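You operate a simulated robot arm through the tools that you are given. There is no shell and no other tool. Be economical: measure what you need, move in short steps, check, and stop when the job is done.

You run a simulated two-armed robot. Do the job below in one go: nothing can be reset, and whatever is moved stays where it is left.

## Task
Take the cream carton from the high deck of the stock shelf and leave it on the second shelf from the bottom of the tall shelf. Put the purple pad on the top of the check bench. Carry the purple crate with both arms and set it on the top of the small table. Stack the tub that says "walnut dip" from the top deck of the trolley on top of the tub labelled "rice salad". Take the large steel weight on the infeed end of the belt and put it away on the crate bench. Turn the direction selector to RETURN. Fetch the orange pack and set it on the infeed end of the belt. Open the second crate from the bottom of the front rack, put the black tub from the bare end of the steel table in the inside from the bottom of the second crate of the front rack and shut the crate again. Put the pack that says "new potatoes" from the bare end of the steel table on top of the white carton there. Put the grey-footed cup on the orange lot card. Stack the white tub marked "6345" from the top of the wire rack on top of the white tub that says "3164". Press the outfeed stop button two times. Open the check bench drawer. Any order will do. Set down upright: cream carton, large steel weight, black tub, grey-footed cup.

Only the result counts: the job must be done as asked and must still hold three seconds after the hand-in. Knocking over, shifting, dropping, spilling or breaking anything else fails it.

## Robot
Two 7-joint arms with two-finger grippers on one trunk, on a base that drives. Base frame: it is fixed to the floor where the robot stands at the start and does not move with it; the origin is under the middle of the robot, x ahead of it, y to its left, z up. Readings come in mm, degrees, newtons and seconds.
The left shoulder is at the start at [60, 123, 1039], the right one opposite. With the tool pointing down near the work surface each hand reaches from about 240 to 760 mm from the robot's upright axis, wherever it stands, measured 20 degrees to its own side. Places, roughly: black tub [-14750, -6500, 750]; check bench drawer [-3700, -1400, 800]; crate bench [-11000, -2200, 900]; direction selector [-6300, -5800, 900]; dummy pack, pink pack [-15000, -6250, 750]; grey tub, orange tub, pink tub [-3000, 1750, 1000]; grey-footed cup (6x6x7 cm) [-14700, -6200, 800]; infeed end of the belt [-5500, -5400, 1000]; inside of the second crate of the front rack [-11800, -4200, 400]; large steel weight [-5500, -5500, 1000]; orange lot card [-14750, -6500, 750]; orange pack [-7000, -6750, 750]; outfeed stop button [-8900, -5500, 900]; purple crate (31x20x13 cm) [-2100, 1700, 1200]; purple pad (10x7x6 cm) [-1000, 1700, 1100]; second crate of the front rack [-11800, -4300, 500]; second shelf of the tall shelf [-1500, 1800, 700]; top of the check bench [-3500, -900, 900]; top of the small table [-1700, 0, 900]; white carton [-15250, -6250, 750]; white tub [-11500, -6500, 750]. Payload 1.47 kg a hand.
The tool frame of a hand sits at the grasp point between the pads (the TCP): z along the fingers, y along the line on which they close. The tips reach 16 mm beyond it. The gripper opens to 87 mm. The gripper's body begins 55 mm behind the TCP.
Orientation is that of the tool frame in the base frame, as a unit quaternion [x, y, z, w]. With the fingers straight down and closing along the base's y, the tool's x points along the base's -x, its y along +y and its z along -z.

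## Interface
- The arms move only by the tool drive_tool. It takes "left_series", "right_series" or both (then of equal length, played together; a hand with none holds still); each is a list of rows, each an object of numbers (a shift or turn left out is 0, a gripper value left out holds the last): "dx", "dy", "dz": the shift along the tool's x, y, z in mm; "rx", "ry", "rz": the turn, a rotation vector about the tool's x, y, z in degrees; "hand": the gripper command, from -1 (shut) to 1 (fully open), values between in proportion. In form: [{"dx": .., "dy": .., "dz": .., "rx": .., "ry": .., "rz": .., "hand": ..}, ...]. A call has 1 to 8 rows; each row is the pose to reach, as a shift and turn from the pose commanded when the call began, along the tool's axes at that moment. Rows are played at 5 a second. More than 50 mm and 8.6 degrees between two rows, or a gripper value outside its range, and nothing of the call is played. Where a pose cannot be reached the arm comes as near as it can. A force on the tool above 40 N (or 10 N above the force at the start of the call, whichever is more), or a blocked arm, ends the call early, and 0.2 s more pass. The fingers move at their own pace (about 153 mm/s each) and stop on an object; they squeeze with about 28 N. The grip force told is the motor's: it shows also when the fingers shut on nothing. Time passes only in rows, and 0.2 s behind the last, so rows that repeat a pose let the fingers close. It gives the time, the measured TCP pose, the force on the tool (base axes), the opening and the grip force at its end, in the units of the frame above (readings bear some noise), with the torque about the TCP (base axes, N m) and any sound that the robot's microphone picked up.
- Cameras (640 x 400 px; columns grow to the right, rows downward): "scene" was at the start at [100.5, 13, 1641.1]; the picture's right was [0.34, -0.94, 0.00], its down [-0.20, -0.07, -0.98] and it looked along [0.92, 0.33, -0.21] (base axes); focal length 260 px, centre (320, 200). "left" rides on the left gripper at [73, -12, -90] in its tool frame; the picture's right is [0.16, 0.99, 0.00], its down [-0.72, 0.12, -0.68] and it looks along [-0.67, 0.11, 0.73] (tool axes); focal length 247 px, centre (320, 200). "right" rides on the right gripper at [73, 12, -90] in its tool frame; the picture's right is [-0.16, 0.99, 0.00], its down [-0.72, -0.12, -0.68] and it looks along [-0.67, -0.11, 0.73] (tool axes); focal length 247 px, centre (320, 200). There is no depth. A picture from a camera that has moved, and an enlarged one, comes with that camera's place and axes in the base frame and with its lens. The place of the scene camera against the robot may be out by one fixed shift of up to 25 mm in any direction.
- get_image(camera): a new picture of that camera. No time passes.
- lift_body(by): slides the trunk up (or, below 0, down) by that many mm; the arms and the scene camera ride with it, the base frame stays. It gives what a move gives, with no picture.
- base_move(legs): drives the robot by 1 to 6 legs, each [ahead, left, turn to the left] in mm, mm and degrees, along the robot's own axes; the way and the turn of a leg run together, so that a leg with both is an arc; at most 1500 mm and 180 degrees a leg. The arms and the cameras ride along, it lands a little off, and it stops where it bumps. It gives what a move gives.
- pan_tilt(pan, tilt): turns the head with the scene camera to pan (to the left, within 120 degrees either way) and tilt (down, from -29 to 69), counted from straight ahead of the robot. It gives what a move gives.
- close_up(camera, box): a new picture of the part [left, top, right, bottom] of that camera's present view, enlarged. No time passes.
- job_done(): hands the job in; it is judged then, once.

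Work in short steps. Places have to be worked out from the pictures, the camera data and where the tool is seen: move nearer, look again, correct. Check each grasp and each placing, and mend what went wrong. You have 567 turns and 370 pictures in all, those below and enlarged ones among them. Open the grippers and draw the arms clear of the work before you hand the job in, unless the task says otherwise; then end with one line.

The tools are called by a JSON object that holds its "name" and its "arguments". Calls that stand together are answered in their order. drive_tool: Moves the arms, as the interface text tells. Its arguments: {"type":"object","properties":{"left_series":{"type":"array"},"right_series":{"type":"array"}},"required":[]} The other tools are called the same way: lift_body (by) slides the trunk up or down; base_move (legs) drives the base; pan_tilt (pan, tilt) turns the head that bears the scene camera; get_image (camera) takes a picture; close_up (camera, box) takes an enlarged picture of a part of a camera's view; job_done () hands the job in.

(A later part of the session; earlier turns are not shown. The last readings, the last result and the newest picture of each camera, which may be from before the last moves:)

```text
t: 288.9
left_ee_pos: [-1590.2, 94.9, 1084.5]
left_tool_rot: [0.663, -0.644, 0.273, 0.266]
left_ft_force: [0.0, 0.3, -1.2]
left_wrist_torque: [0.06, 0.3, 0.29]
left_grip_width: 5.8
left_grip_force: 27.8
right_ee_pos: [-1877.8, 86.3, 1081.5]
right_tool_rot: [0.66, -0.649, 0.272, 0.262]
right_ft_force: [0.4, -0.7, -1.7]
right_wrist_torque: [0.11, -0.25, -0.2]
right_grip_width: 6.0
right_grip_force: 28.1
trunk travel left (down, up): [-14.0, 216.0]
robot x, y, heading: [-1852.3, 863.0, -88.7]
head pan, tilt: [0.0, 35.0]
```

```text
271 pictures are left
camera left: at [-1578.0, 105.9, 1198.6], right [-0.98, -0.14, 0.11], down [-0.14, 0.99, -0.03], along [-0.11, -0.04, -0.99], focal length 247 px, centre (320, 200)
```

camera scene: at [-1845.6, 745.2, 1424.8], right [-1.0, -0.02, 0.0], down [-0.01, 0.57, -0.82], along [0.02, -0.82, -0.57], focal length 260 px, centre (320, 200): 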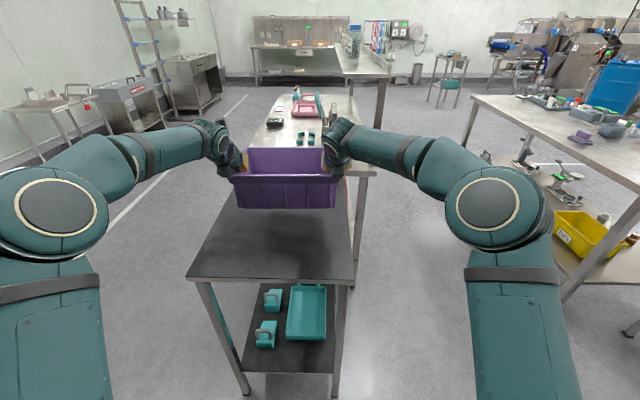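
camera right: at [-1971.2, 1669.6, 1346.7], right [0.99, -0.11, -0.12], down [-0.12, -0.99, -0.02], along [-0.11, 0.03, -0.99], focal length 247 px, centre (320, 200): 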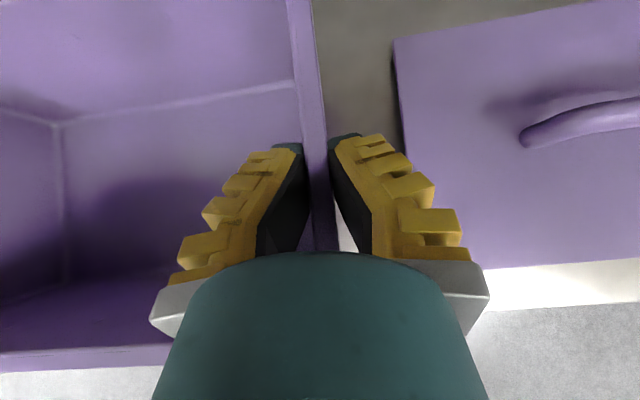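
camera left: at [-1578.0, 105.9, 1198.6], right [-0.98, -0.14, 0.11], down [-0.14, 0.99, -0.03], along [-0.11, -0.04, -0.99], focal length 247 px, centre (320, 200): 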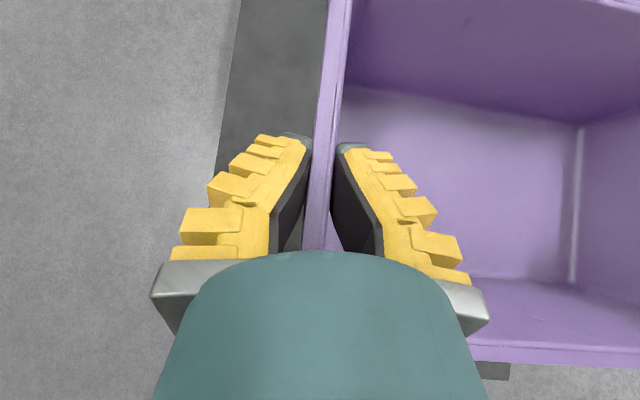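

Crate is well over the table. I lower both arms together 45 mm, checking force.

{"name": "drive_tool", "arguments": {"left_series": [{"dx": -10, "dz": 10}, {"dx": -20, "dz": 20}, {"dx": -30, "dz": 30}], "right_series": [{"dx": -10, "dz": 10}, {"dx": -20, "dz": 20}, {"dx": -30, "dz": 30}]}}

{"name": "close_up", "arguments": {"camera": "scene", "box": [180, 130, 380, 290]}}

```text
t: 289.7
left_ee_pos: [-1590.1, 93.2, 1039.0]
left_tool_rot: [0.663, -0.644, 0.273, 0.266]
left_ft_force: [2.0, -0.7, -1.1]
left_wrist_torque: [0.11, 0.24, 0.26]
left_grip_width: 6.2
left_grip_force: 28.0
right_ee_pos: [-1877.7, 86.2, 1036.0]
right_tool_rot: [0.662, -0.649, 0.271, 0.261]
right_ft_force: [-1.7, 0.2, -2.8]
right_wrist_torque: [0.02, -0.26, -0.26]
right_grip_width: 6.1
right_grip_force: 27.7
trunk travel left (down, up): [-14.0, 216.0]
robot x, y, heading: [-1851.9, 862.9, -88.7]
head pan, tilt: [0.0, 35.0]
```

```text
2.50 times, centred on (280, 210) of scene
camera zoom: at [-1845.6, 744.6, 1424.6], right [-1.0, -0.02, 0.0], down [-0.01, 0.57, -0.82], along [0.02, -0.82, -0.57], focal length 650 px, centre (420, 175)
```

zoom: 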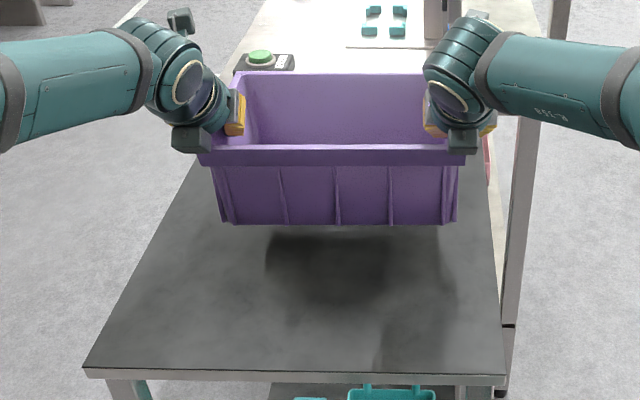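

{"name": "drive_tool", "arguments": {"left_series": [{"dx": -6, "dz": 6}, {"dx": -12, "dz": 12}, {"dx": -17, "dz": 17}], "right_series": [{"dx": -6, "dz": 6}, {"dx": -12, "dz": 12}, {"dx": -17, "dz": 17}]}}

{"name": "close_up", "arguments": {"camera": "scene", "box": [180, 130, 380, 290]}}

```text
t: 290.5
left_ee_pos: [-1589.5, 92.6, 1015.4]
left_tool_rot: [0.663, -0.644, 0.273, 0.267]
left_ft_force: [1.5, -0.3, -3.3]
left_wrist_torque: [0.04, 0.29, 0.26]
left_grip_width: 5.9
left_grip_force: 28.5
right_ee_pos: [-1877.9, 87.9, 1013.5]
right_tool_rot: [0.661, -0.649, 0.271, 0.26]
right_ft_force: [-0.2, -0.5, -2.6]
right_wrist_torque: [0.09, -0.28, -0.26]
right_grip_width: 5.9
right_grip_force: 28.4
trunk travel left (down, up): [-14.0, 216.0]
robot x, y, heading: [-1850.8, 861.4, -88.6]
head pan, tilt: [0.0, 35.0]
```

```text
2.50 times, centred on (280, 210) of scene
camera zoom: at [-1845.6, 744.8, 1424.7], right [-1.0, -0.02, 0.0], down [-0.01, 0.57, -0.82], along [0.02, -0.82, -0.57], focal length 650 px, centre (420, 175)
```

zoom: 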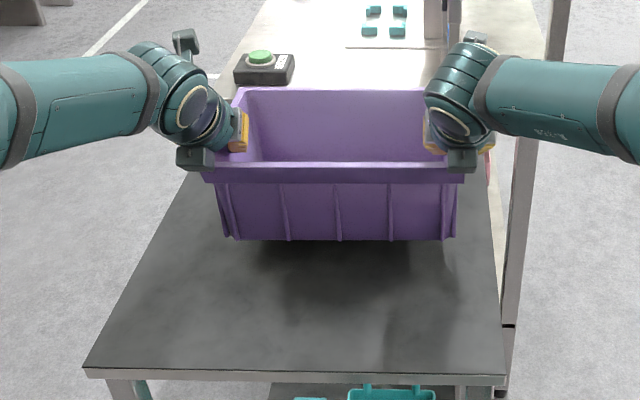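

{"name": "drive_tool", "arguments": {"left_series": [{"dx": -4, "dz": 4}, {"dx": -8, "dz": 8}], "right_series": [{"dx": -4, "dz": 4}, {"dx": -8, "dz": 8}]}}

```text
t: 291.1
left_ee_pos: [-1589.3, 93.9, 1005.1]
left_tool_rot: [0.663, -0.644, 0.274, 0.266]
left_ft_force: [0.6, 0.1, -2.8]
left_wrist_torque: [0.16, 0.29, 0.25]
left_grip_width: 5.9
left_grip_force: 27.9
right_ee_pos: [-1877.6, 88.5, 1002.3]
right_tool_rot: [0.661, -0.649, 0.271, 0.261]
right_ft_force: [0.0, -0.3, -1.7]
right_wrist_torque: [-0.01, -0.24, -0.27]
right_grip_width: 5.9
right_grip_force: 27.6
trunk travel left (down, up): [-14.0, 216.0]
robot x, y, heading: [-1844.4, 865.5, -88.5]
head pan, tilt: [0.0, 35.0]
```

{"name": "drive_tool", "arguments": {"left_series": [{"dx": -3, "dz": 3}, {"dx": -6, "dz": 6}], "right_series": [{"dx": -3, "dz": 3}, {"dx": -6, "dz": 6}]}}

```text
t: 291.7
left_ee_pos: [-1588.5, 93.2, 996.6]
left_tool_rot: [0.663, -0.644, 0.273, 0.266]
left_ft_force: [-0.1, 0.5, -2.7]
left_wrist_torque: [-0.06, 0.29, 0.26]
left_grip_width: 5.9
left_grip_force: 28.4
right_ee_pos: [-1877.9, 87.4, 993.9]
right_tool_rot: [0.661, -0.649, 0.271, 0.261]
right_ft_force: [-0.8, -0.2, -3.2]
right_wrist_torque: [0.21, -0.28, -0.28]
right_grip_width: 6.1
right_grip_force: 27.8
trunk travel left (down, up): [-14.0, 216.0]
robot x, y, heading: [-1849.4, 864.2, -88.6]
head pan, tilt: [0.0, 35.0]
```

{"name": "drive_tool", "arguments": {"left_series": [{"dx": -3, "dz": 3}, {"dx": -6, "dz": 6}], "right_series": [{"dx": -3, "dz": 3}, {"dx": -6, "dz": 6}]}}

{"name": "close_up", "arguments": {"camera": "scene", "box": [230, 180, 340, 260]}}

```text
t: 292.3
left_ee_pos: [-1590.3, 93.7, 989.0]
left_tool_rot: [0.663, -0.644, 0.273, 0.266]
left_ft_force: [1.6, -0.4, -1.3]
left_wrist_torque: [-0.06, 0.3, 0.29]
left_grip_width: 6.0
left_grip_force: 27.5
right_ee_pos: [-1878.1, 87.8, 986.1]
right_tool_rot: [0.661, -0.649, 0.271, 0.262]
right_ft_force: [-0.1, -0.3, -3.0]
right_wrist_torque: [0.21, -0.26, -0.22]
right_grip_width: 5.8
right_grip_force: 27.9
trunk travel left (down, up): [-14.0, 216.0]
robot x, y, heading: [-1848.4, 860.3, -88.8]
head pan, tilt: [0.0, 35.0]
```

```text
5.00 times, centred on (285, 220) of scene
camera zoom: at [-1845.6, 744.9, 1424.7], right [-1.0, -0.02, 0.0], down [-0.01, 0.57, -0.82], along [0.02, -0.82, -0.57], focal length 1300 px, centre (495, 100)
```

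zoom: 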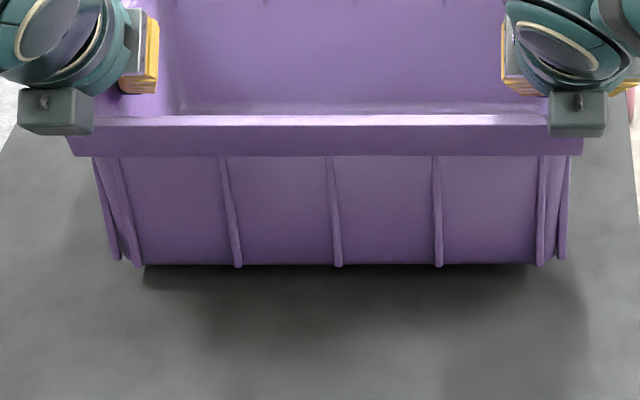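

Very near now; another 6 mm.

{"name": "drive_tool", "arguments": {"left_series": [{"dx": -3, "dz": 3}, {"dx": -5, "dz": 5}], "right_series": [{"dx": -3, "dz": 3}, {"dx": -5, "dz": 5}]}}

```text
t: 292.9
left_ee_pos: [-1589.9, 93.2, 980.3]
left_tool_rot: [0.664, -0.644, 0.274, 0.265]
left_ft_force: [2.1, 0.0, -2.4]
left_wrist_torque: [0.03, 0.26, 0.27]
left_grip_width: 5.6
left_grip_force: 27.7
right_ee_pos: [-1877.6, 87.5, 979.4]
right_tool_rot: [0.661, -0.649, 0.271, 0.262]
right_ft_force: [-2.0, -0.3, -2.2]
right_wrist_torque: [0.12, -0.22, -0.23]
right_grip_width: 5.9
right_grip_force: 27.7
trunk travel left (down, up): [-14.0, 216.0]
robot x, y, heading: [-1850.4, 859.5, -88.8]
head pan, tilt: [0.0, 35.0]
```

{"name": "drive_tool", "arguments": {"left_series": [{"dx": -3, "dz": 3}, {"dx": -5, "dz": 5}], "right_series": [{"dx": -3, "dz": 3}, {"dx": -5, "dz": 5}]}}

{"name": "close_up", "arguments": {"camera": "scene", "box": [230, 180, 340, 260]}}

```text
t: 293.5
left_ee_pos: [-1589.9, 95.0, 975.4]
left_tool_rot: [0.663, -0.643, 0.274, 0.267]
left_ft_force: [2.6, 0.0, 1.3]
left_wrist_torque: [-0.63, 0.24, 0.3]
left_grip_width: 5.9
left_grip_force: 28.3
right_ee_pos: [-1877.0, 88.5, 974.1]
right_tool_rot: [0.661, -0.649, 0.273, 0.262]
right_ft_force: [-2.9, -2.0, 3.7]
right_wrist_torque: [-0.46, -0.26, -0.32]
right_grip_width: 6.0
right_grip_force: 28.6
trunk travel left (down, up): [-14.0, 216.0]
robot x, y, heading: [-1850.6, 862.6, -88.9]
head pan, tilt: [0.0, 35.0]
```

```text
5.00 times, centred on (285, 220) of scene
camera zoom: at [-1845.9, 746.0, 1424.9], right [-1.0, -0.02, 0.0], down [-0.01, 0.57, -0.82], along [0.02, -0.82, -0.57], focal length 1300 px, centre (495, 100)
```

zoom: 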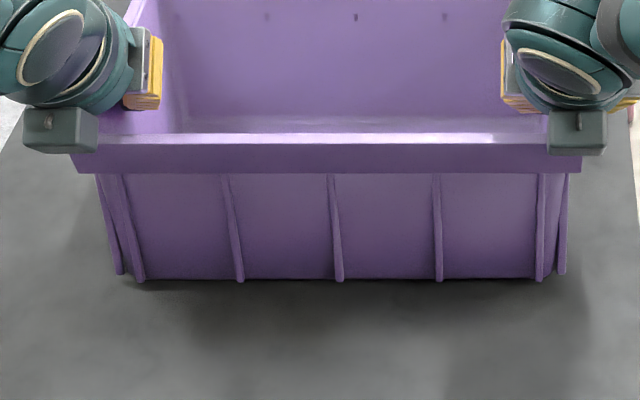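

Touching (torque rising). I settle 3 mm more, open both, and lift the hands clear.

{"name": "drive_tool", "arguments": {"left_series": [{"dx": -2, "dz": 2}, {"dx": -2, "dz": 2, "hand": 0}, {"dx": -2, "dz": 2, "hand": 0}, {"dx": -2, "dz": 2, "hand": 0}, {"dx": 15, "dz": -15}, {"dx": 35, "dz": -35}, {"dx": 55, "dz": -55}], "right_series": [{"dx": -2, "dz": 2}, {"dx": -2, "dz": 2, "hand": 0}, {"dx": -2, "dz": 2, "hand": 0}, {"dx": -2, "dz": 2, "hand": 0}, {"dx": 15, "dz": -15}, {"dx": 35, "dz": -35}, {"dx": 55, "dz": -55}]}}

{"name": "get_image", "arguments": {"camera": "scene"}}

```text
t: 295.1
left_ee_pos: [-1589.0, 94.7, 1052.8]
left_tool_rot: [0.663, -0.644, 0.273, 0.267]
left_ft_force: [-0.5, -0.2, 0.5]
left_wrist_torque: [0.02, 0.02, -0.01]
left_grip_width: 49.1
left_grip_force: 4.4
right_ee_pos: [-1877.2, 85.9, 1050.4]
right_tool_rot: [0.662, -0.649, 0.271, 0.261]
right_ft_force: [-0.3, 0.4, -0.2]
right_wrist_torque: [0.02, 0.04, 0.05]
right_grip_width: 48.9
right_grip_force: 4.1
trunk travel left (down, up): [-14.0, 216.0]
robot x, y, heading: [-1851.0, 863.1, -88.5]
head pan, tilt: [0.0, 35.0]
```

```text
266 pictures are left
camera scene: at [-1845.7, 746.0, 1424.8], right [-1.0, -0.02, 0.0], down [-0.01, 0.57, -0.82], along [0.02, -0.82, -0.57], focal length 260 px, centre (320, 200)
```

scene: 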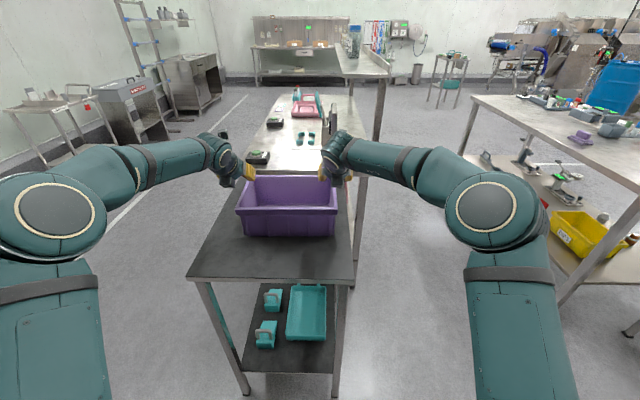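

Crate placed. I raise hands, raise the trunk, back away and tuck the arms.

{"name": "drive_tool", "arguments": {"left_series": [{"dx": 25, "dz": -25}, {"dx": 40, "dz": -45}], "right_series": [{"dx": 25, "dz": -25}, {"dx": 40, "dz": -45}]}}

{"name": "base_move", "arguments": {"legs": [[-200, -300, 0], [-50, -400, 0]]}}

{"name": "drive_tool", "arguments": {"left_series": [{"dx": -30, "dz": -30}, {"dx": -60, "dz": -60}, {"dx": -90, "dz": -90}, {"dx": -120, "dz": -120}, {"dx": -150, "dz": -150}, {"dx": -180, "dz": -180}, {"dx": -210, "dz": -210, "hand": 1}], "right_series": [{"dx": -30, "dz": -30}, {"dx": -60, "dz": -60}, {"dx": -90, "dz": -90, "dy": 20}, {"dx": -120, "dz": -120, "dy": 40}, {"dx": -150, "dz": -150, "dy": 60}, {"dx": -180, "dz": -180, "dy": 80}, {"dx": -210, "dz": -210, "dy": 90, "hand": 1}]}}

{"name": "get_image", "arguments": {"camera": "scene"}}

```text
t: 295.7
left_ee_pos: [-1590.1, 97.9, 1112.6]
left_tool_rot: [0.664, -0.644, 0.273, 0.265]
left_ft_force: [-0.3, -0.7, -0.3]
left_wrist_torque: [0.01, -0.02, 0.0]
left_grip_width: 49.1
left_grip_force: 3.7
right_ee_pos: [-1879.6, 89.2, 1109.8]
right_tool_rot: [0.661, -0.649, 0.271, 0.261]
right_ft_force: [-0.3, -0.1, 0.1]
right_wrist_torque: [0.02, 0.05, -0.02]
right_grip_width: 49.2
right_grip_force: 4.2
trunk travel left (down, up): [-14.0, 216.0]
robot x, y, heading: [-1849.0, 862.5, -88.3]
head pan, tilt: [0.0, 35.0]
```

```text
t: 302.6
left_ee_pos: [-2287.6, 333.7, 1113.5]
left_tool_rot: [0.667, -0.641, 0.273, 0.265]
left_ft_force: [0.3, 0.4, -0.1]
left_wrist_torque: [-0.01, 0.03, 0.03]
left_grip_width: 49.2
left_grip_force: 4.0
right_ee_pos: [-2577.4, 321.6, 1109.1]
right_tool_rot: [0.665, -0.644, 0.274, 0.261]
right_ft_force: [-0.6, -0.3, 0.1]
right_wrist_torque: [0.0, 0.01, 0.0]
right_grip_width: 49.1
right_grip_force: 4.0
trunk travel left (down, up): [-14.0, 216.0]
robot x, y, heading: [-2556.6, 1096.0, -87.6]
head pan, tilt: [0.0, 35.0]
```

```text
t: 304.2
left_ee_pos: [-2301.6, 631.1, 1114.2]
left_tool_rot: [0.667, -0.64, 0.275, 0.265]
left_ft_force: [0.3, -0.6, -0.8]
left_wrist_torque: [0.0, 0.0, 0.01]
left_grip_width: 87.0
left_grip_force: 0.0
right_ee_pos: [-2676.7, 619.0, 1115.1]
right_tool_rot: [0.664, -0.645, 0.274, 0.26]
right_ft_force: [0.1, 0.5, -0.4]
right_wrist_torque: [0.01, 0.0, 0.03]
right_grip_width: 87.1
right_grip_force: 0.0
trunk travel left (down, up): [-14.0, 216.0]
robot x, y, heading: [-2557.6, 1095.4, -87.9]
head pan, tilt: [0.0, 35.0]
```

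```text
265 pictures are left
camera scene: at [-2550.9, 980.7, 1425.0], right [-1.0, -0.04, 0.0], down [-0.02, 0.57, -0.82], along [0.03, -0.82, -0.57], focal length 260 px, centre (320, 200)
```

scene: 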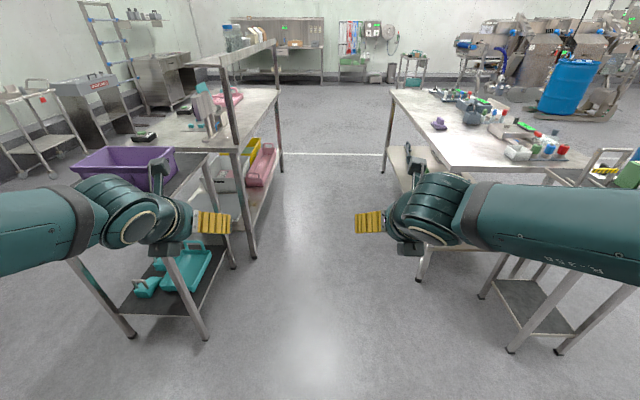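

The aisle ahead is clear. I raise the trunk, straighten and drive south through it.

{"name": "lift_body", "arguments": {"by": 150}}

{"name": "base_move", "arguments": {"legs": [[0, -90, -2.1], [1400, 0, 0], [1400, 0, 0], [500, 0, 0]]}}

{"name": "pan_tilt", "arguments": {"pan": -35, "tilt": 15}}

{"name": "get_image", "arguments": {"camera": "scene"}}

```text
t: 305.9
left_ee_pos: [-2300.2, 629.1, 1262.3]
left_tool_rot: [0.667, -0.641, 0.274, 0.265]
left_ft_force: [0.0, 0.6, -0.1]
left_wrist_torque: [0.0, 0.0, 0.02]
left_grip_width: 87.1
left_grip_force: 0.1
right_ee_pos: [-2678.3, 617.0, 1264.1]
right_tool_rot: [0.665, -0.645, 0.273, 0.26]
right_ft_force: [-0.5, 0.4, 0.3]
right_wrist_torque: [-0.03, 0.0, 0.0]
right_grip_width: 87.1
right_grip_force: 0.0
trunk travel left (down, up): [-164.0, 66.0]
robot x, y, heading: [-2556.8, 1099.3, -87.9]
head pan, tilt: [0.0, 35.0]
```

```text
t: 323.3
left_ee_pos: [-2516.2, -2731.7, 1263.0]
left_tool_rot: [-0.647, 0.661, -0.266, -0.273]
left_ft_force: [-0.4, 0.0, -0.8]
left_wrist_torque: [0.0, -0.02, -0.03]
left_grip_width: 87.0
left_grip_force: 0.0
right_ee_pos: [-2892.8, -2721.1, 1264.6]
right_tool_rot: [-0.645, 0.664, -0.265, -0.268]
right_ft_force: [0.2, 0.4, 0.2]
right_wrist_torque: [-0.02, 0.01, 0.03]
right_grip_width: 86.8
right_grip_force: 0.0
trunk travel left (down, up): [-164.0, 66.0]
robot x, y, heading: [-2744.2, -2248.2, -91.4]
head pan, tilt: [0.0, 35.0]
```

```text
t: 324.3
left_ee_pos: [-2515.5, -2732.3, 1263.4]
left_tool_rot: [-0.647, 0.661, -0.266, -0.273]
left_ft_force: [0.1, 0.4, 0.0]
left_wrist_torque: [0.0, 0.0, 0.02]
left_grip_width: 86.8
left_grip_force: 0.0
right_ee_pos: [-2892.5, -2719.9, 1264.3]
right_tool_rot: [-0.645, 0.665, -0.265, -0.268]
right_ft_force: [-0.5, 0.7, -0.1]
right_wrist_torque: [0.02, 0.0, -0.02]
right_grip_width: 87.0
right_grip_force: 0.1
trunk travel left (down, up): [-164.0, 66.0]
robot x, y, heading: [-2743.4, -2250.3, -91.3]
head pan, tilt: [-35.0, 15.0]
```

```text
264 pictures are left
camera scene: at [-2796.6, -2354.2, 1606.7], right [-0.81, 0.59, 0.0], down [0.15, 0.21, -0.97], along [-0.57, -0.78, -0.26], focal length 260 px, centre (320, 200)
```

scene: 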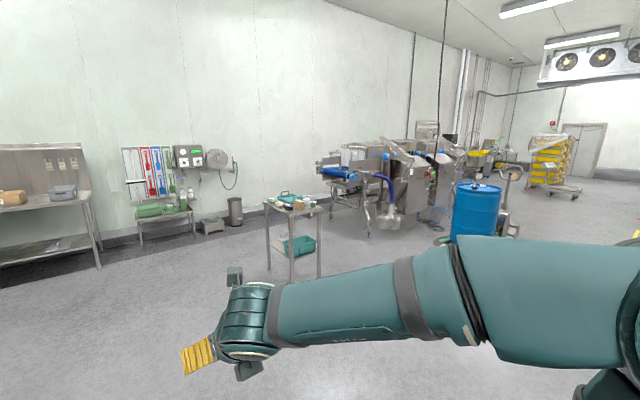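

The belt is ahead-right. I drive toward its infeed end, stopping about 1.2 m off.

{"name": "base_move", "arguments": {"legs": [[0, 0, -45], [1450, 0, 0], [1450, 0, 0]]}}

{"name": "pan_tilt", "arguments": {"pan": 20, "tilt": 20}}

{"name": "get_image", "arguments": {"camera": "scene"}}

```text
t: 340.5
left_ee_pos: [-5079.4, -4715.3, 1263.0]
left_tool_rot: [-0.336, 0.861, -0.138, -0.356]
left_ft_force: [-0.1, 0.2, -0.2]
left_wrist_torque: [-0.02, -0.02, 0.03]
left_grip_width: 87.2
left_grip_force: 0.1
right_ee_pos: [-5331.9, -4434.0, 1263.9]
right_tool_rot: [-0.332, 0.865, -0.139, -0.35]
right_ft_force: [-0.2, -0.4, 1.1]
right_wrist_torque: [0.0, -0.01, -0.01]
right_grip_width: 87.1
right_grip_force: 0.1
trunk travel left (down, up): [-164.0, 66.0]
robot x, y, heading: [-4889.6, -4220.7, -137.8]
head pan, tilt: [-35.0, 15.0]
```

```text
t: 341.7
left_ee_pos: [-5078.5, -4714.5, 1262.7]
left_tool_rot: [-0.336, 0.862, -0.138, -0.355]
left_ft_force: [0.0, 0.8, 1.1]
left_wrist_torque: [0.05, 0.02, 0.0]
left_grip_width: 87.1
left_grip_force: 0.1
right_ee_pos: [-5332.2, -4433.9, 1263.7]
right_tool_rot: [-0.331, 0.865, -0.138, -0.351]
right_ft_force: [1.0, -0.4, -0.2]
right_wrist_torque: [-0.02, -0.01, 0.03]
right_grip_width: 86.7
right_grip_force: 0.1
trunk travel left (down, up): [-164.0, 66.0]
robot x, y, heading: [-4888.8, -4219.7, -137.8]
head pan, tilt: [20.0, 20.0]
```

```text
263 pictures are left
camera scene: at [-4935.9, -4325.9, 1598.6], right [-0.88, 0.47, 0.0], down [0.16, 0.3, -0.94], along [-0.44, -0.83, -0.34], focal length 260 px, centre (320, 200)
```

scene: 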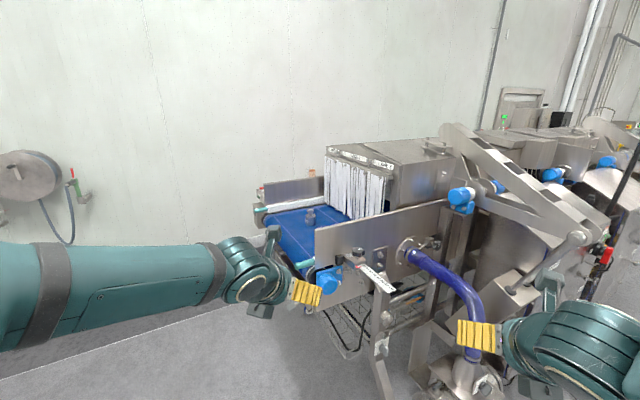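

The infeed end is at x≈−5290 (y −5120…−5710) with the steel weight at ≈[−5480, −5467]. I go to face the belt from its end (heading 180).

{"name": "base_move", "arguments": {"legs": [[0, 0, -42.2], [0, 1200, 0]]}}

{"name": "pan_tilt", "arguments": {"pan": 0, "tilt": 30}}

{"name": "get_image", "arguments": {"camera": "scene"}}

```text
t: 354.5
left_ee_pos: [-5337.4, -5681.5, 1262.5]
left_tool_rot: [-0.012, 0.925, -0.004, -0.381]
left_ft_force: [0.4, -0.4, 0.4]
left_wrist_torque: [0.01, 0.03, 0.01]
left_grip_width: 87.1
left_grip_force: 0.0
right_ee_pos: [-5343.8, -5303.1, 1265.1]
right_tool_rot: [-0.007, 0.926, -0.006, -0.377]
right_ft_force: [0.4, -0.7, -0.2]
right_wrist_torque: [0.0, 0.04, 0.02]
right_grip_width: 87.1
right_grip_force: 0.0
trunk travel left (down, up): [-164.0, 66.0]
robot x, y, heading: [-4868.8, -5432.3, -179.0]
head pan, tilt: [20.0, 20.0]
```

```text
t: 355.4
left_ee_pos: [-5337.7, -5680.9, 1261.9]
left_tool_rot: [-0.012, 0.924, -0.004, -0.381]
left_ft_force: [0.7, -0.3, 0.6]
left_wrist_torque: [-0.02, -0.02, 0.0]
left_grip_width: 86.8
left_grip_force: 0.0
right_ee_pos: [-5344.8, -5304.9, 1263.9]
right_tool_rot: [-0.006, 0.926, -0.006, -0.377]
right_ft_force: [0.5, 0.0, 0.3]
right_wrist_torque: [0.0, -0.01, 0.01]
right_grip_width: 86.9
right_grip_force: 0.1
trunk travel left (down, up): [-164.0, 66.0]
robot x, y, heading: [-4868.3, -5430.8, -179.1]
head pan, tilt: [0.0, 30.0]
```

```text
262 pictures are left
camera scene: at [-4965.2, -5452.6, 1582.6], right [-0.02, 1.0, 0.0], down [0.5, 0.01, -0.87], along [-0.87, -0.02, -0.5], focal length 260 px, centre (320, 200)
```

scene: 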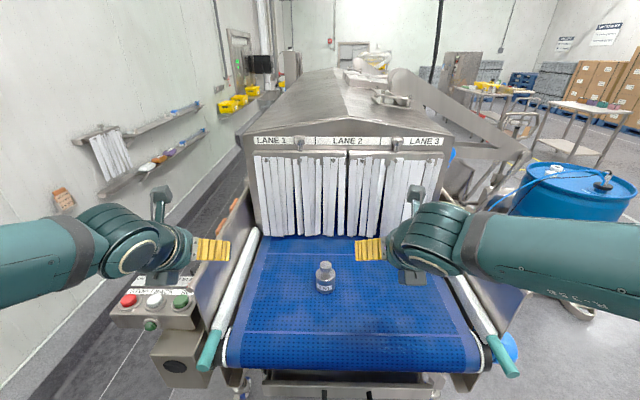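

The weight stands in the middle of the belt. I zoom in on it.

{"name": "close_up", "arguments": {"camera": "scene", "box": [285, 250, 365, 300]}}

{"name": "close_up", "arguments": {"camera": "scene", "box": [40, 170, 240, 390]}}

```text
8.00 times, centred on (325, 275) of scene
camera zoom: at [-4965.2, -5452.6, 1582.6], right [-0.02, 1.0, 0.0], down [0.5, 0.01, -0.87], along [-0.87, -0.02, -0.5], focal length 2080 px, centre (280, -400)
```

zoom: 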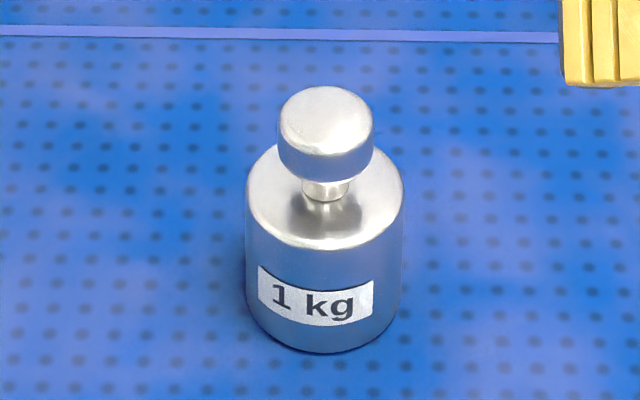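

```text
1.82 times, centred on (140, 280) of scene
camera zoom: at [-4965.2, -5452.6, 1582.6], right [-0.02, 1.0, 0.0], down [0.5, 0.01, -0.87], along [-0.87, -0.02, -0.5], focal length 473 px, centre (647, 54)
```

zoom: 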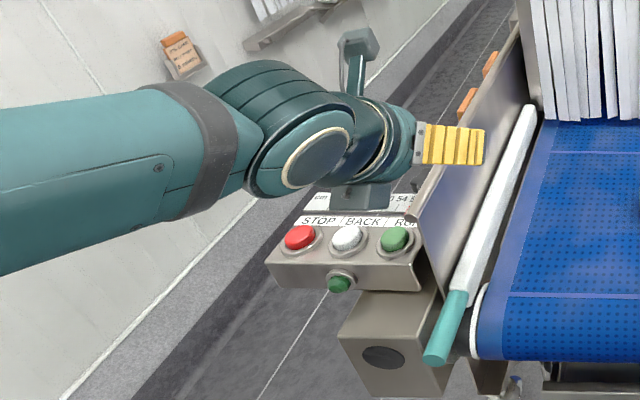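

1 kg weight, body ≈58 mm. I bring the right hand (45° pitch) in front of it, lowering to z≈1065.

{"name": "drive_tool", "arguments": {"right_series": [{"dx": -23, "dy": -25, "dz": 23}, {"dx": -46, "dy": -50, "dz": 46}, {"dx": -70, "dy": -75, "dz": 70}, {"dx": -93, "dy": -100, "dz": 93}, {"dx": -117, "dy": -125, "dz": 117}, {"dx": -141, "dy": -150, "dz": 141}]}}

{"name": "get_image", "arguments": {"camera": "right"}}

{"name": "get_image", "arguments": {"camera": "scene"}}

```text
t: 356.8
left_ee_pos: [-5338.0, -5681.6, 1261.3]
left_tool_rot: [-0.01, 0.925, -0.003, -0.381]
left_ft_force: [-0.4, -0.3, 0.2]
left_wrist_torque: [0.02, 0.04, 0.04]
left_grip_width: 87.0
left_grip_force: 0.0
right_ee_pos: [-5340.0, -5456.8, 1065.5]
right_tool_rot: [-0.008, 0.926, -0.007, -0.377]
right_ft_force: [-0.3, 0.0, -0.5]
right_wrist_torque: [0.06, -0.03, -0.01]
right_grip_width: 87.0
right_grip_force: 0.0
trunk travel left (down, up): [-164.0, 66.0]
robot x, y, heading: [-4868.7, -5432.3, -178.9]
head pan, tilt: [0.0, 30.0]
```

```text
259 pictures are left
camera right: at [-5329.0, -5444.2, 1179.6], right [0.1, 0.99, -0.12], down [0.99, -0.1, -0.02], along [-0.03, -0.11, -0.99], focal length 247 px, centre (320, 200)
```

right: 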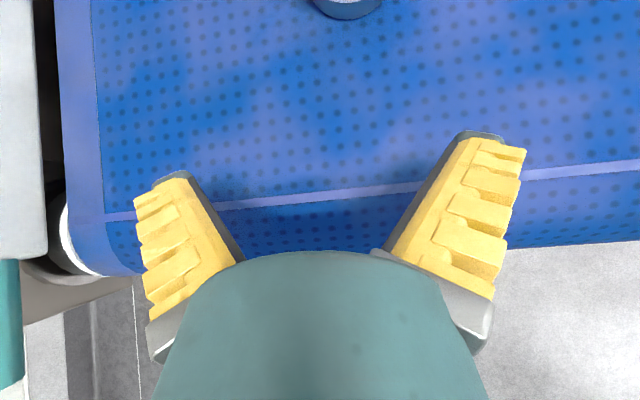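

```text
258 pictures are left
camera scene: at [-4966.3, -5453.8, 1582.4], right [-0.02, 1.0, 0.0], down [0.5, 0.01, -0.87], along [-0.87, -0.02, -0.5], focal length 260 px, centre (320, 200)
```

scene: 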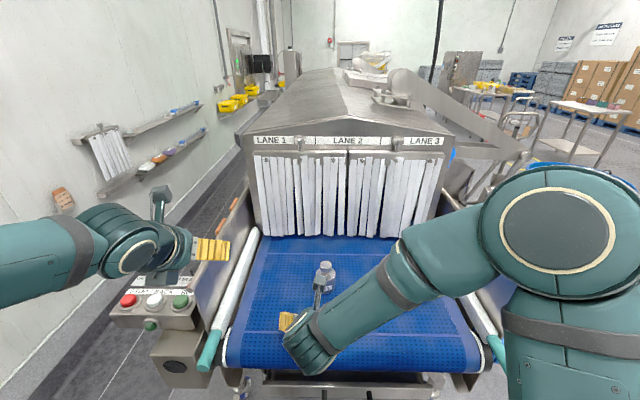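

I advance 70 mm for a better estimate.

{"name": "drive_tool", "arguments": {"right_series": [{"dx": 25, "dz": 25}, {"dx": 50, "dz": 50}]}}

{"name": "get_image", "arguments": {"camera": "right"}}

```text
t: 357.4
left_ee_pos: [-5337.0, -5680.4, 1262.4]
left_tool_rot: [-0.011, 0.924, -0.004, -0.381]
left_ft_force: [0.4, -0.9, 0.1]
left_wrist_torque: [0.03, -0.01, 0.03]
left_grip_width: 87.1
left_grip_force: 0.1
right_ee_pos: [-5408.4, -5454.6, 1065.5]
right_tool_rot: [-0.006, 0.926, -0.005, -0.377]
right_ft_force: [0.1, 0.8, -0.8]
right_wrist_torque: [0.01, 0.0, -0.02]
right_grip_width: 87.0
right_grip_force: 0.1
trunk travel left (down, up): [-164.0, 66.0]
robot x, y, heading: [-4867.2, -5429.1, -178.8]
head pan, tilt: [0.0, 30.0]
```

```text
257 pictures are left
camera right: at [-5397.9, -5441.8, 1180.2], right [0.1, 0.99, -0.12], down [0.99, -0.1, -0.02], along [-0.03, -0.11, -0.99], focal length 247 px, centre (320, 200)
```

right: 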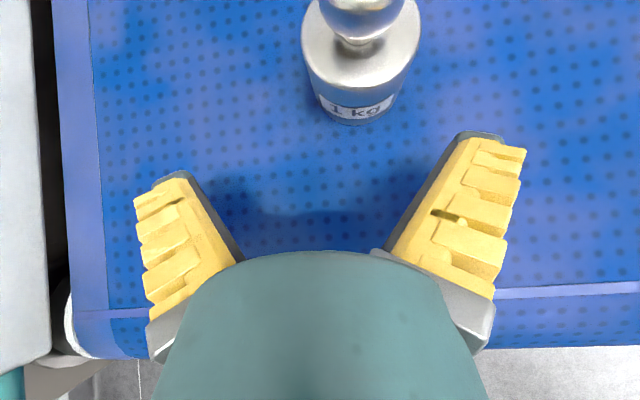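

Belt is at z≈1012; weight centre ≈[−5480, −5430]. I align, lower to 1043 and move in.

{"name": "drive_tool", "arguments": {"right_series": [{"dx": -8, "dy": 12, "dz": 8}, {"dx": -16, "dy": 24, "dz": 16}, {"dx": 2, "dy": 24, "dz": 34}, {"dx": 18, "dy": 24, "dz": 50}]}}

{"name": "get_image", "arguments": {"camera": "right"}}

```text
t: 358.4
left_ee_pos: [-5338.7, -5681.5, 1262.5]
left_tool_rot: [-0.011, 0.925, -0.004, -0.381]
left_ft_force: [-0.3, 0.5, -0.3]
left_wrist_torque: [0.0, 0.03, -0.01]
left_grip_width: 87.0
left_grip_force: 0.1
right_ee_pos: [-5457.3, -5432.7, 1040.9]
right_tool_rot: [-0.007, 0.926, -0.006, -0.378]
right_ft_force: [0.6, -0.4, 0.3]
right_wrist_torque: [-0.05, 0.0, 0.0]
right_grip_width: 86.7
right_grip_force: 0.1
trunk travel left (down, up): [-164.0, 66.0]
robot x, y, heading: [-4868.0, -5432.4, -178.9]
head pan, tilt: [0.0, 30.0]
```

```text
256 pictures are left
camera right: at [-5446.2, -5420.1, 1155.1], right [0.1, 0.99, -0.12], down [0.99, -0.1, -0.02], along [-0.03, -0.11, -0.99], focal length 247 px, centre (320, 200)
```

right: 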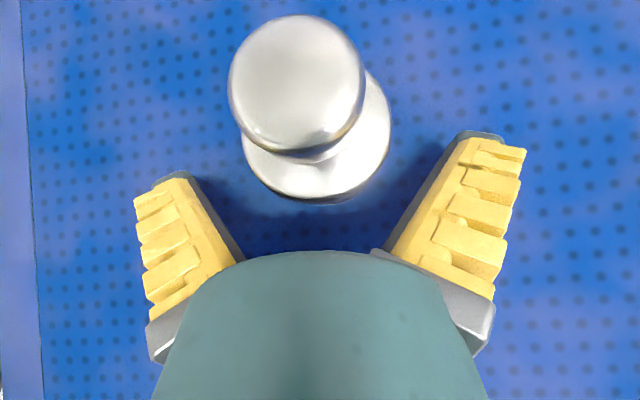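

Centred. I advance 24 mm and grip.

{"name": "drive_tool", "arguments": {"right_series": [{"dx": 9, "dz": 9}, {"dx": 17, "dz": 17}, {"dx": 17, "dz": 17, "hand": -1}, {"dx": 17, "dz": 17, "hand": -1}, {"dx": 17, "dz": 17, "hand": -1}, {"dx": 17, "dz": 17, "hand": -1}]}}

{"name": "drive_tool", "arguments": {"right_series": [{"dx": 11, "dz": -11}, {"dx": 22, "dz": -22}]}}

{"name": "get_image", "arguments": {"camera": "right"}}

```text
t: 359.8
left_ee_pos: [-5337.6, -5681.5, 1262.3]
left_tool_rot: [-0.012, 0.925, -0.005, -0.381]
left_ft_force: [0.3, -0.2, -0.6]
left_wrist_torque: [-0.02, -0.01, -0.01]
left_grip_width: 86.8
left_grip_force: 0.1
right_ee_pos: [-5480.5, -5433.5, 1041.3]
right_tool_rot: [-0.007, 0.927, -0.007, -0.376]
right_ft_force: [0.3, 2.5, 0.2]
right_wrist_torque: [0.15, 0.11, -0.1]
right_grip_width: 56.1
right_grip_force: 28.0
trunk travel left (down, up): [-164.0, 66.0]
robot x, y, heading: [-4863.7, -5433.7, -178.8]
head pan, tilt: [0.0, 30.0]
```

```text
t: 360.4
left_ee_pos: [-5339.2, -5681.6, 1262.7]
left_tool_rot: [-0.012, 0.924, -0.004, -0.381]
left_ft_force: [0.3, 0.0, -0.2]
left_wrist_torque: [0.0, -0.01, -0.01]
left_grip_width: 87.2
left_grip_force: 0.1
right_ee_pos: [-5481.6, -5433.4, 1070.4]
right_tool_rot: [-0.008, 0.927, -0.007, -0.376]
right_ft_force: [0.6, 0.2, -10.1]
right_wrist_torque: [0.01, 0.06, -0.02]
right_grip_width: 56.2
right_grip_force: 27.8
trunk travel left (down, up): [-164.0, 66.0]
robot x, y, heading: [-4866.7, -5434.8, -178.8]
head pan, tilt: [0.0, 30.0]
```

```text
255 pictures are left
camera right: at [-5470.8, -5420.7, 1186.1], right [0.1, 0.99, -0.12], down [0.99, -0.1, -0.02], along [-0.03, -0.12, -0.99], focal length 247 px, centre (320, 200)
```

right: 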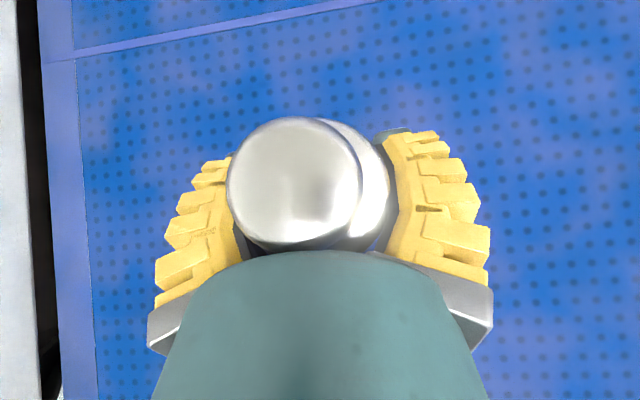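

Weight held securely (10 N). Now I look at the alley south of the machine, where the selector and orange pack are.

{"name": "pan_tilt", "arguments": {"pan": 35, "tilt": 15}}

{"name": "get_image", "arguments": {"camera": "scene"}}

```text
t: 361.4
left_ee_pos: [-5339.2, -5681.0, 1261.3]
left_tool_rot: [-0.012, 0.925, -0.005, -0.381]
left_ft_force: [0.3, 0.9, 0.2]
left_wrist_torque: [-0.03, -0.01, 0.01]
left_grip_width: 87.0
left_grip_force: 0.0
right_ee_pos: [-5482.7, -5433.8, 1071.0]
right_tool_rot: [-0.006, 0.926, -0.006, -0.376]
right_ft_force: [0.2, -0.3, -8.8]
right_wrist_torque: [-0.01, 0.05, 0.0]
right_grip_width: 55.9
right_grip_force: 27.7
trunk travel left (down, up): [-164.0, 66.0]
robot x, y, heading: [-4866.8, -5429.5, -179.0]
head pan, tilt: [35.0, 15.0]
```

```text
254 pictures are left
camera scene: at [-4951.3, -5505.8, 1606.6], right [-0.59, 0.81, 0.0], down [0.21, 0.15, -0.97], along [-0.78, -0.57, -0.26], focal length 260 px, centre (320, 200)
```

scene: 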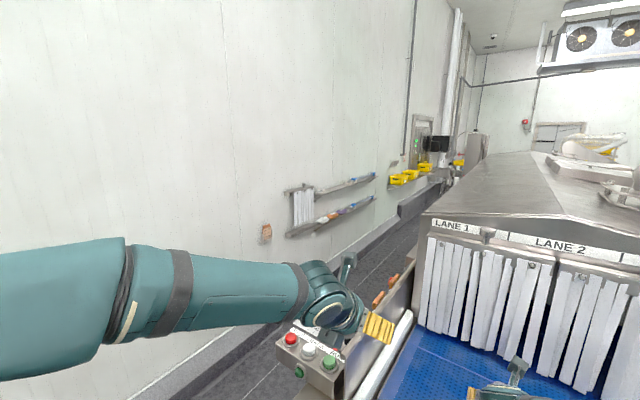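

{"name": "close_up", "arguments": {"camera": "scene", "box": [250, 160, 410, 260]}}

{"name": "close_up", "arguments": {"camera": "scene", "box": [350, 240, 430, 310]}}

```text
4.00 times, centred on (330, 210) of scene
camera zoom: at [-4951.3, -5505.8, 1606.6], right [-0.59, 0.81, 0.0], down [0.21, 0.15, -0.97], along [-0.78, -0.57, -0.26], focal length 1040 px, centre (280, 160)
```

zoom: 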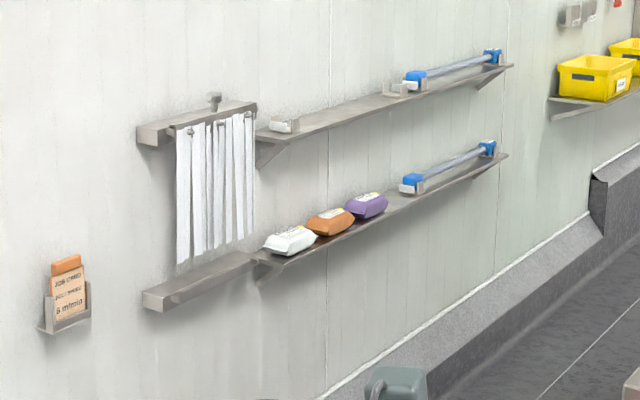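

```text
5.71 times, centred on (390, 275) of scene
camera zoom: at [-4951.3, -5505.8, 1606.6], right [-0.59, 0.81, 0.0], down [0.21, 0.15, -0.97], along [-0.78, -0.57, -0.26], focal length 1486 px, centre (-80, -229)
```

zoom: 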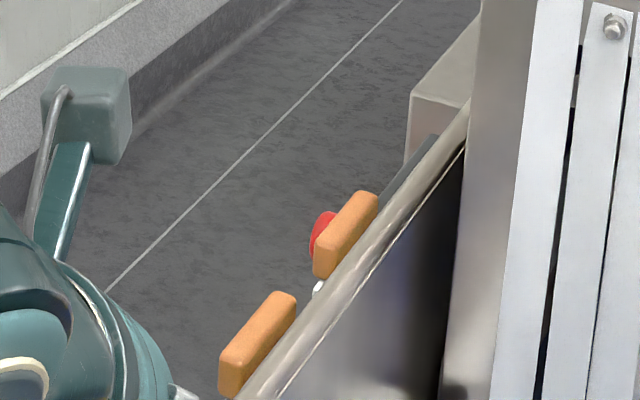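

Plan: keep the weight in the right hand, fetch the orange pack with the left. First I tuck both arms back.

{"name": "drive_tool", "arguments": {"right_series": [{"dx": 15, "dy": 10, "dz": -38}, {"dx": 30, "dy": 25, "dz": -76}, {"dx": 15, "dy": 40, "dz": -120}, {"dx": -10, "dy": 55, "dz": -160}, {"dx": -35, "dy": 70, "dz": -200}, {"dx": -60, "dy": 85, "dz": -240}, {"dx": -85, "dy": 100, "dz": -280}, {"dx": -105, "dy": 100, "dz": -310}], "left_series": [{"dx": 0, "dz": -5}, {"dx": -10, "dz": -20}, {"dx": -30, "dz": -40}, {"dx": -50, "dz": -60}, {"dx": -70, "dz": -80}, {"dx": -90, "dz": -100}, {"dx": -110, "dz": -120}, {"dx": -120, "dz": -130}]}}

{"name": "base_move", "arguments": {"legs": [[-300, 0, 0], [0, 0, 89]]}}

{"name": "pan_tilt", "arguments": {"pan": -40, "tilt": 30}}

{"name": "get_image", "arguments": {"camera": "scene"}}

```text
t: 363.2
left_ee_pos: [-5161.7, -5677.1, 1274.2]
left_tool_rot: [-0.012, 0.925, -0.005, -0.381]
left_ft_force: [-0.3, 0.1, 0.4]
left_wrist_torque: [-0.02, 0.03, 0.02]
left_grip_width: 87.0
left_grip_force: 0.0
left hand out of reach, approached as far as the arm can: row 8
right_ee_pos: [-5207.2, -5338.8, 1244.5]
right_tool_rot: [-0.007, 0.926, -0.006, -0.377]
right_ft_force: [0.8, -0.1, -10.4]
right_wrist_torque: [-0.01, 0.01, -0.01]
right_grip_width: 55.8
right_grip_force: 28.0
right hand out of reach, approached as far as the arm can: row 7, 8
trunk travel left (down, up): [-164.0, 66.0]
robot x, y, heading: [-4865.2, -5434.5, -179.0]
head pan, tilt: [35.0, 15.0]
```

```text
t: 368.9
left_ee_pos: [-4341.9, -5738.9, 1274.6]
left_tool_rot: [-0.64, 0.668, -0.262, -0.275]
left_ft_force: [0.0, 0.2, 0.1]
left_wrist_torque: [-0.01, -0.01, 0.01]
left_grip_width: 87.1
left_grip_force: 0.1
right_ee_pos: [-4681.3, -5760.6, 1245.3]
right_tool_rot: [-0.639, 0.671, -0.262, -0.27]
right_ft_force: [-0.5, 1.0, -9.0]
right_wrist_torque: [-0.06, -0.02, 0.0]
right_grip_width: 55.3
right_grip_force: 28.1
trunk travel left (down, up): [-164.0, 66.0]
robot x, y, heading: [-4565.8, -5428.7, -92.6]
head pan, tilt: [35.0, 15.0]
```

```text
t: 370.4
left_ee_pos: [-4343.2, -5737.5, 1274.0]
left_tool_rot: [-0.641, 0.667, -0.263, -0.275]
left_ft_force: [0.4, 0.5, 0.0]
left_wrist_torque: [0.02, -0.02, -0.01]
left_grip_width: 87.1
left_grip_force: 0.0
right_ee_pos: [-4682.8, -5759.3, 1244.5]
right_tool_rot: [-0.638, 0.672, -0.261, -0.27]
right_ft_force: [0.7, -0.9, -10.1]
right_wrist_torque: [-0.05, -0.01, 0.01]
right_grip_width: 55.4
right_grip_force: 28.0
trunk travel left (down, up): [-164.0, 66.0]
robot x, y, heading: [-4565.9, -5426.8, -92.6]
head pan, tilt: [-40.0, 30.0]
```

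```text
251 pictures are left
camera scene: at [-4626.6, -5522.2, 1582.5], right [-0.74, 0.68, 0.0], down [0.34, 0.37, -0.87], along [-0.59, -0.64, -0.5], focal length 260 px, centre (320, 200)
```

scene: 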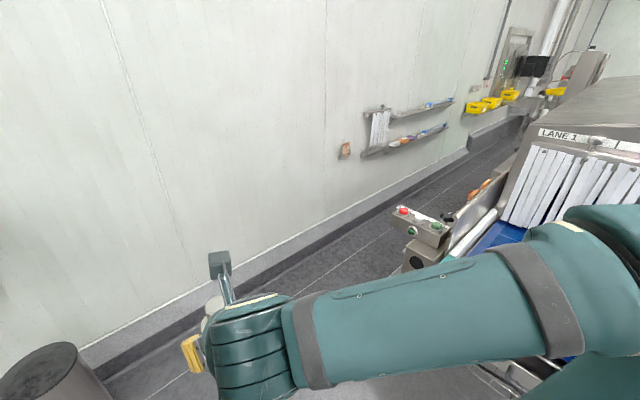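

Triangulated: orange pack ≈[−6912, −6792, 810]. I go into the alley facing the wall, strafing west.

{"name": "base_move", "arguments": {"legs": [[840, 0, 2.6], [0, -1200, 0]]}}

{"name": "get_image", "arguments": {"camera": "scene"}}

```text
t: 385.3
left_ee_pos: [-5548.3, -6580.8, 1274.1]
left_tool_rot: [0.664, -0.644, 0.273, 0.265]
left_ft_force: [-0.8, 0.5, 0.4]
left_wrist_torque: [0.02, 0.04, 0.02]
left_grip_width: 86.8
left_grip_force: 0.0
right_ee_pos: [-5885.3, -6627.9, 1245.8]
right_tool_rot: [0.661, -0.649, 0.271, 0.262]
right_ft_force: [-0.3, 0.2, -9.6]
right_wrist_torque: [-0.03, 0.0, 0.01]
right_grip_width: 55.9
right_grip_force: 28.2
trunk travel left (down, up): [-164.0, 66.0]
robot x, y, heading: [-5790.8, -6286.4, -88.7]
head pan, tilt: [-40.0, 30.0]
```

```text
250 pictures are left
camera scene: at [-5847.7, -6385.4, 1582.5], right [-0.78, 0.62, 0.0], down [0.31, 0.39, -0.87], along [-0.54, -0.68, -0.5], focal length 260 px, centre (320, 200)
```

scene: 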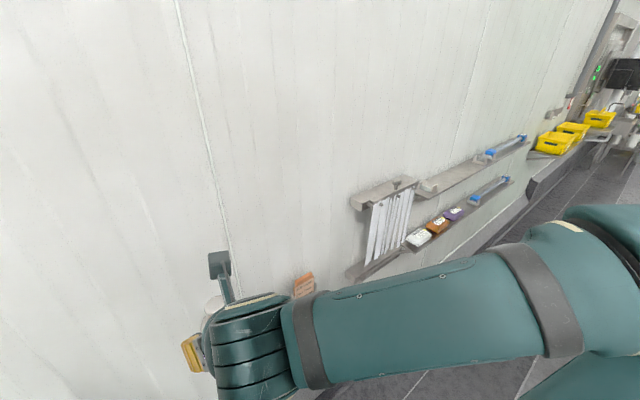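

{"name": "base_move", "arguments": {"legs": [[0, -1000, -1.3]]}}

{"name": "pan_tilt", "arguments": {"pan": 0, "tilt": 40}}

{"name": "get_image", "arguments": {"camera": "scene"}}

```text
t: 394.5
left_ee_pos: [-6560.6, -6599.9, 1274.4]
left_tool_rot: [0.658, -0.65, 0.27, 0.267]
left_ft_force: [-0.9, 0.5, -0.7]
left_wrist_torque: [0.01, 0.0, 0.04]
left_grip_width: 87.0
left_grip_force: 0.0
right_ee_pos: [-6898.1, -6641.2, 1245.4]
right_tool_rot: [0.656, -0.654, 0.269, 0.263]
right_ft_force: [-0.5, 0.9, -9.6]
right_wrist_torque: [-0.05, 0.03, -0.02]
right_grip_width: 55.6
right_grip_force: 28.0
trunk travel left (down, up): [-164.0, 66.0]
robot x, y, heading: [-6802.4, -6302.5, -89.3]
head pan, tilt: [-40.0, 30.0]
```

```text
t: 395.6
left_ee_pos: [-6559.7, -6600.6, 1273.8]
left_tool_rot: [0.659, -0.649, 0.271, 0.267]
left_ft_force: [0.2, -0.5, -0.5]
left_wrist_torque: [0.0, 0.03, 0.0]
left_grip_width: 87.2
left_grip_force: 0.0
right_ee_pos: [-6899.4, -6641.3, 1244.7]
right_tool_rot: [0.656, -0.655, 0.268, 0.262]
right_ft_force: [0.1, 0.2, -9.8]
right_wrist_torque: [-0.01, -0.02, 0.0]
right_grip_width: 55.4
right_grip_force: 27.8
trunk travel left (down, up): [-164.0, 66.0]
robot x, y, heading: [-6801.8, -6299.3, -89.3]
head pan, tilt: [0.0, 40.0]
```

```text
249 pictures are left
camera scene: at [-6798.0, -6415.9, 1567.1], right [-1.0, -0.01, 0.0], down [0.0, 0.64, -0.77], along [0.01, -0.77, -0.64], focal length 260 px, centre (320, 200)
```

scene: 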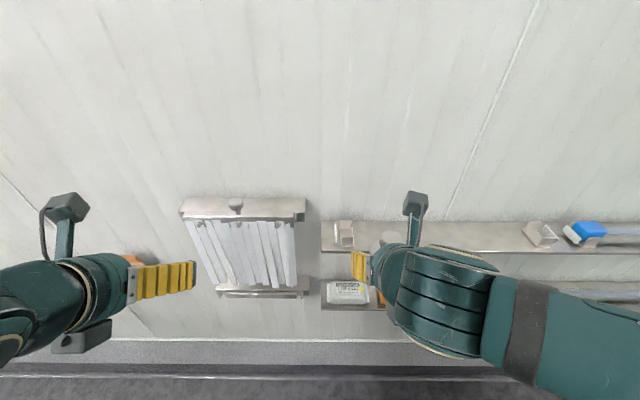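

White pack at x≈−6878, orange next to it at x≈−6975, y≈−6850. I strafe right 330 so the left hand faces the orange pack.

{"name": "base_move", "arguments": {"legs": [[0, -330, -0.7]]}}

{"name": "get_image", "arguments": {"camera": "scene"}}

```text
t: 399.0
left_ee_pos: [-6893.7, -6604.9, 1274.5]
left_tool_rot: [0.655, -0.653, 0.268, 0.269]
left_ft_force: [-0.1, 1.2, -0.1]
left_wrist_torque: [0.01, 0.06, -0.02]
left_grip_width: 86.7
left_grip_force: 0.1
right_ee_pos: [-7230.5, -6641.3, 1245.3]
right_tool_rot: [-0.653, 0.658, -0.267, -0.264]
right_ft_force: [-0.4, -0.1, -9.6]
right_wrist_torque: [-0.04, 0.0, 0.01]
right_grip_width: 55.5
right_grip_force: 27.6
trunk travel left (down, up): [-164.0, 66.0]
robot x, y, heading: [-7131.3, -6299.1, -90.2]
head pan, tilt: [0.0, 40.0]
```

```text
248 pictures are left
camera scene: at [-7128.7, -6416.8, 1567.1], right [-1.0, 0.0, 0.0], down [0.0, 0.64, -0.77], along [0.0, -0.77, -0.64], focal length 260 px, centre (320, 200)
```

scene: 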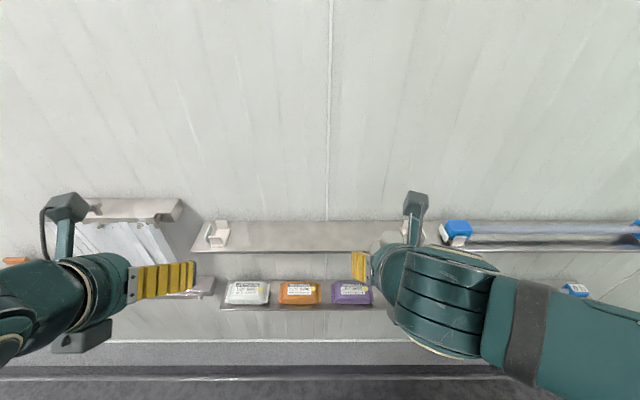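

{"name": "close_up", "arguments": {"camera": "scene", "box": [200, 215, 400, 325]}}

```text
3.20 times, centred on (300, 270) of scene
camera zoom: at [-7128.7, -6416.8, 1567.1], right [-1.0, 0.0, 0.0], down [0.0, 0.64, -0.77], along [0.0, -0.77, -0.64], focal length 832 px, centre (384, -24)
```

zoom: 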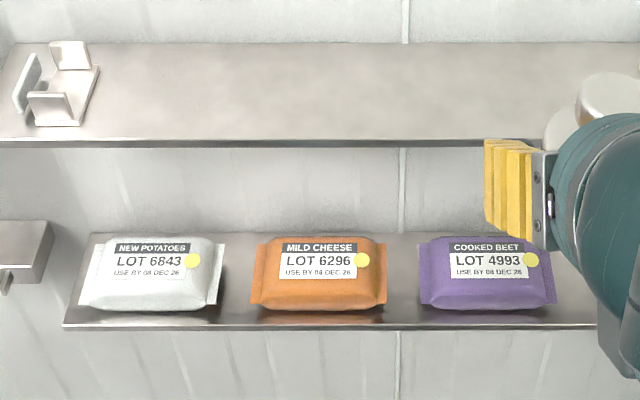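

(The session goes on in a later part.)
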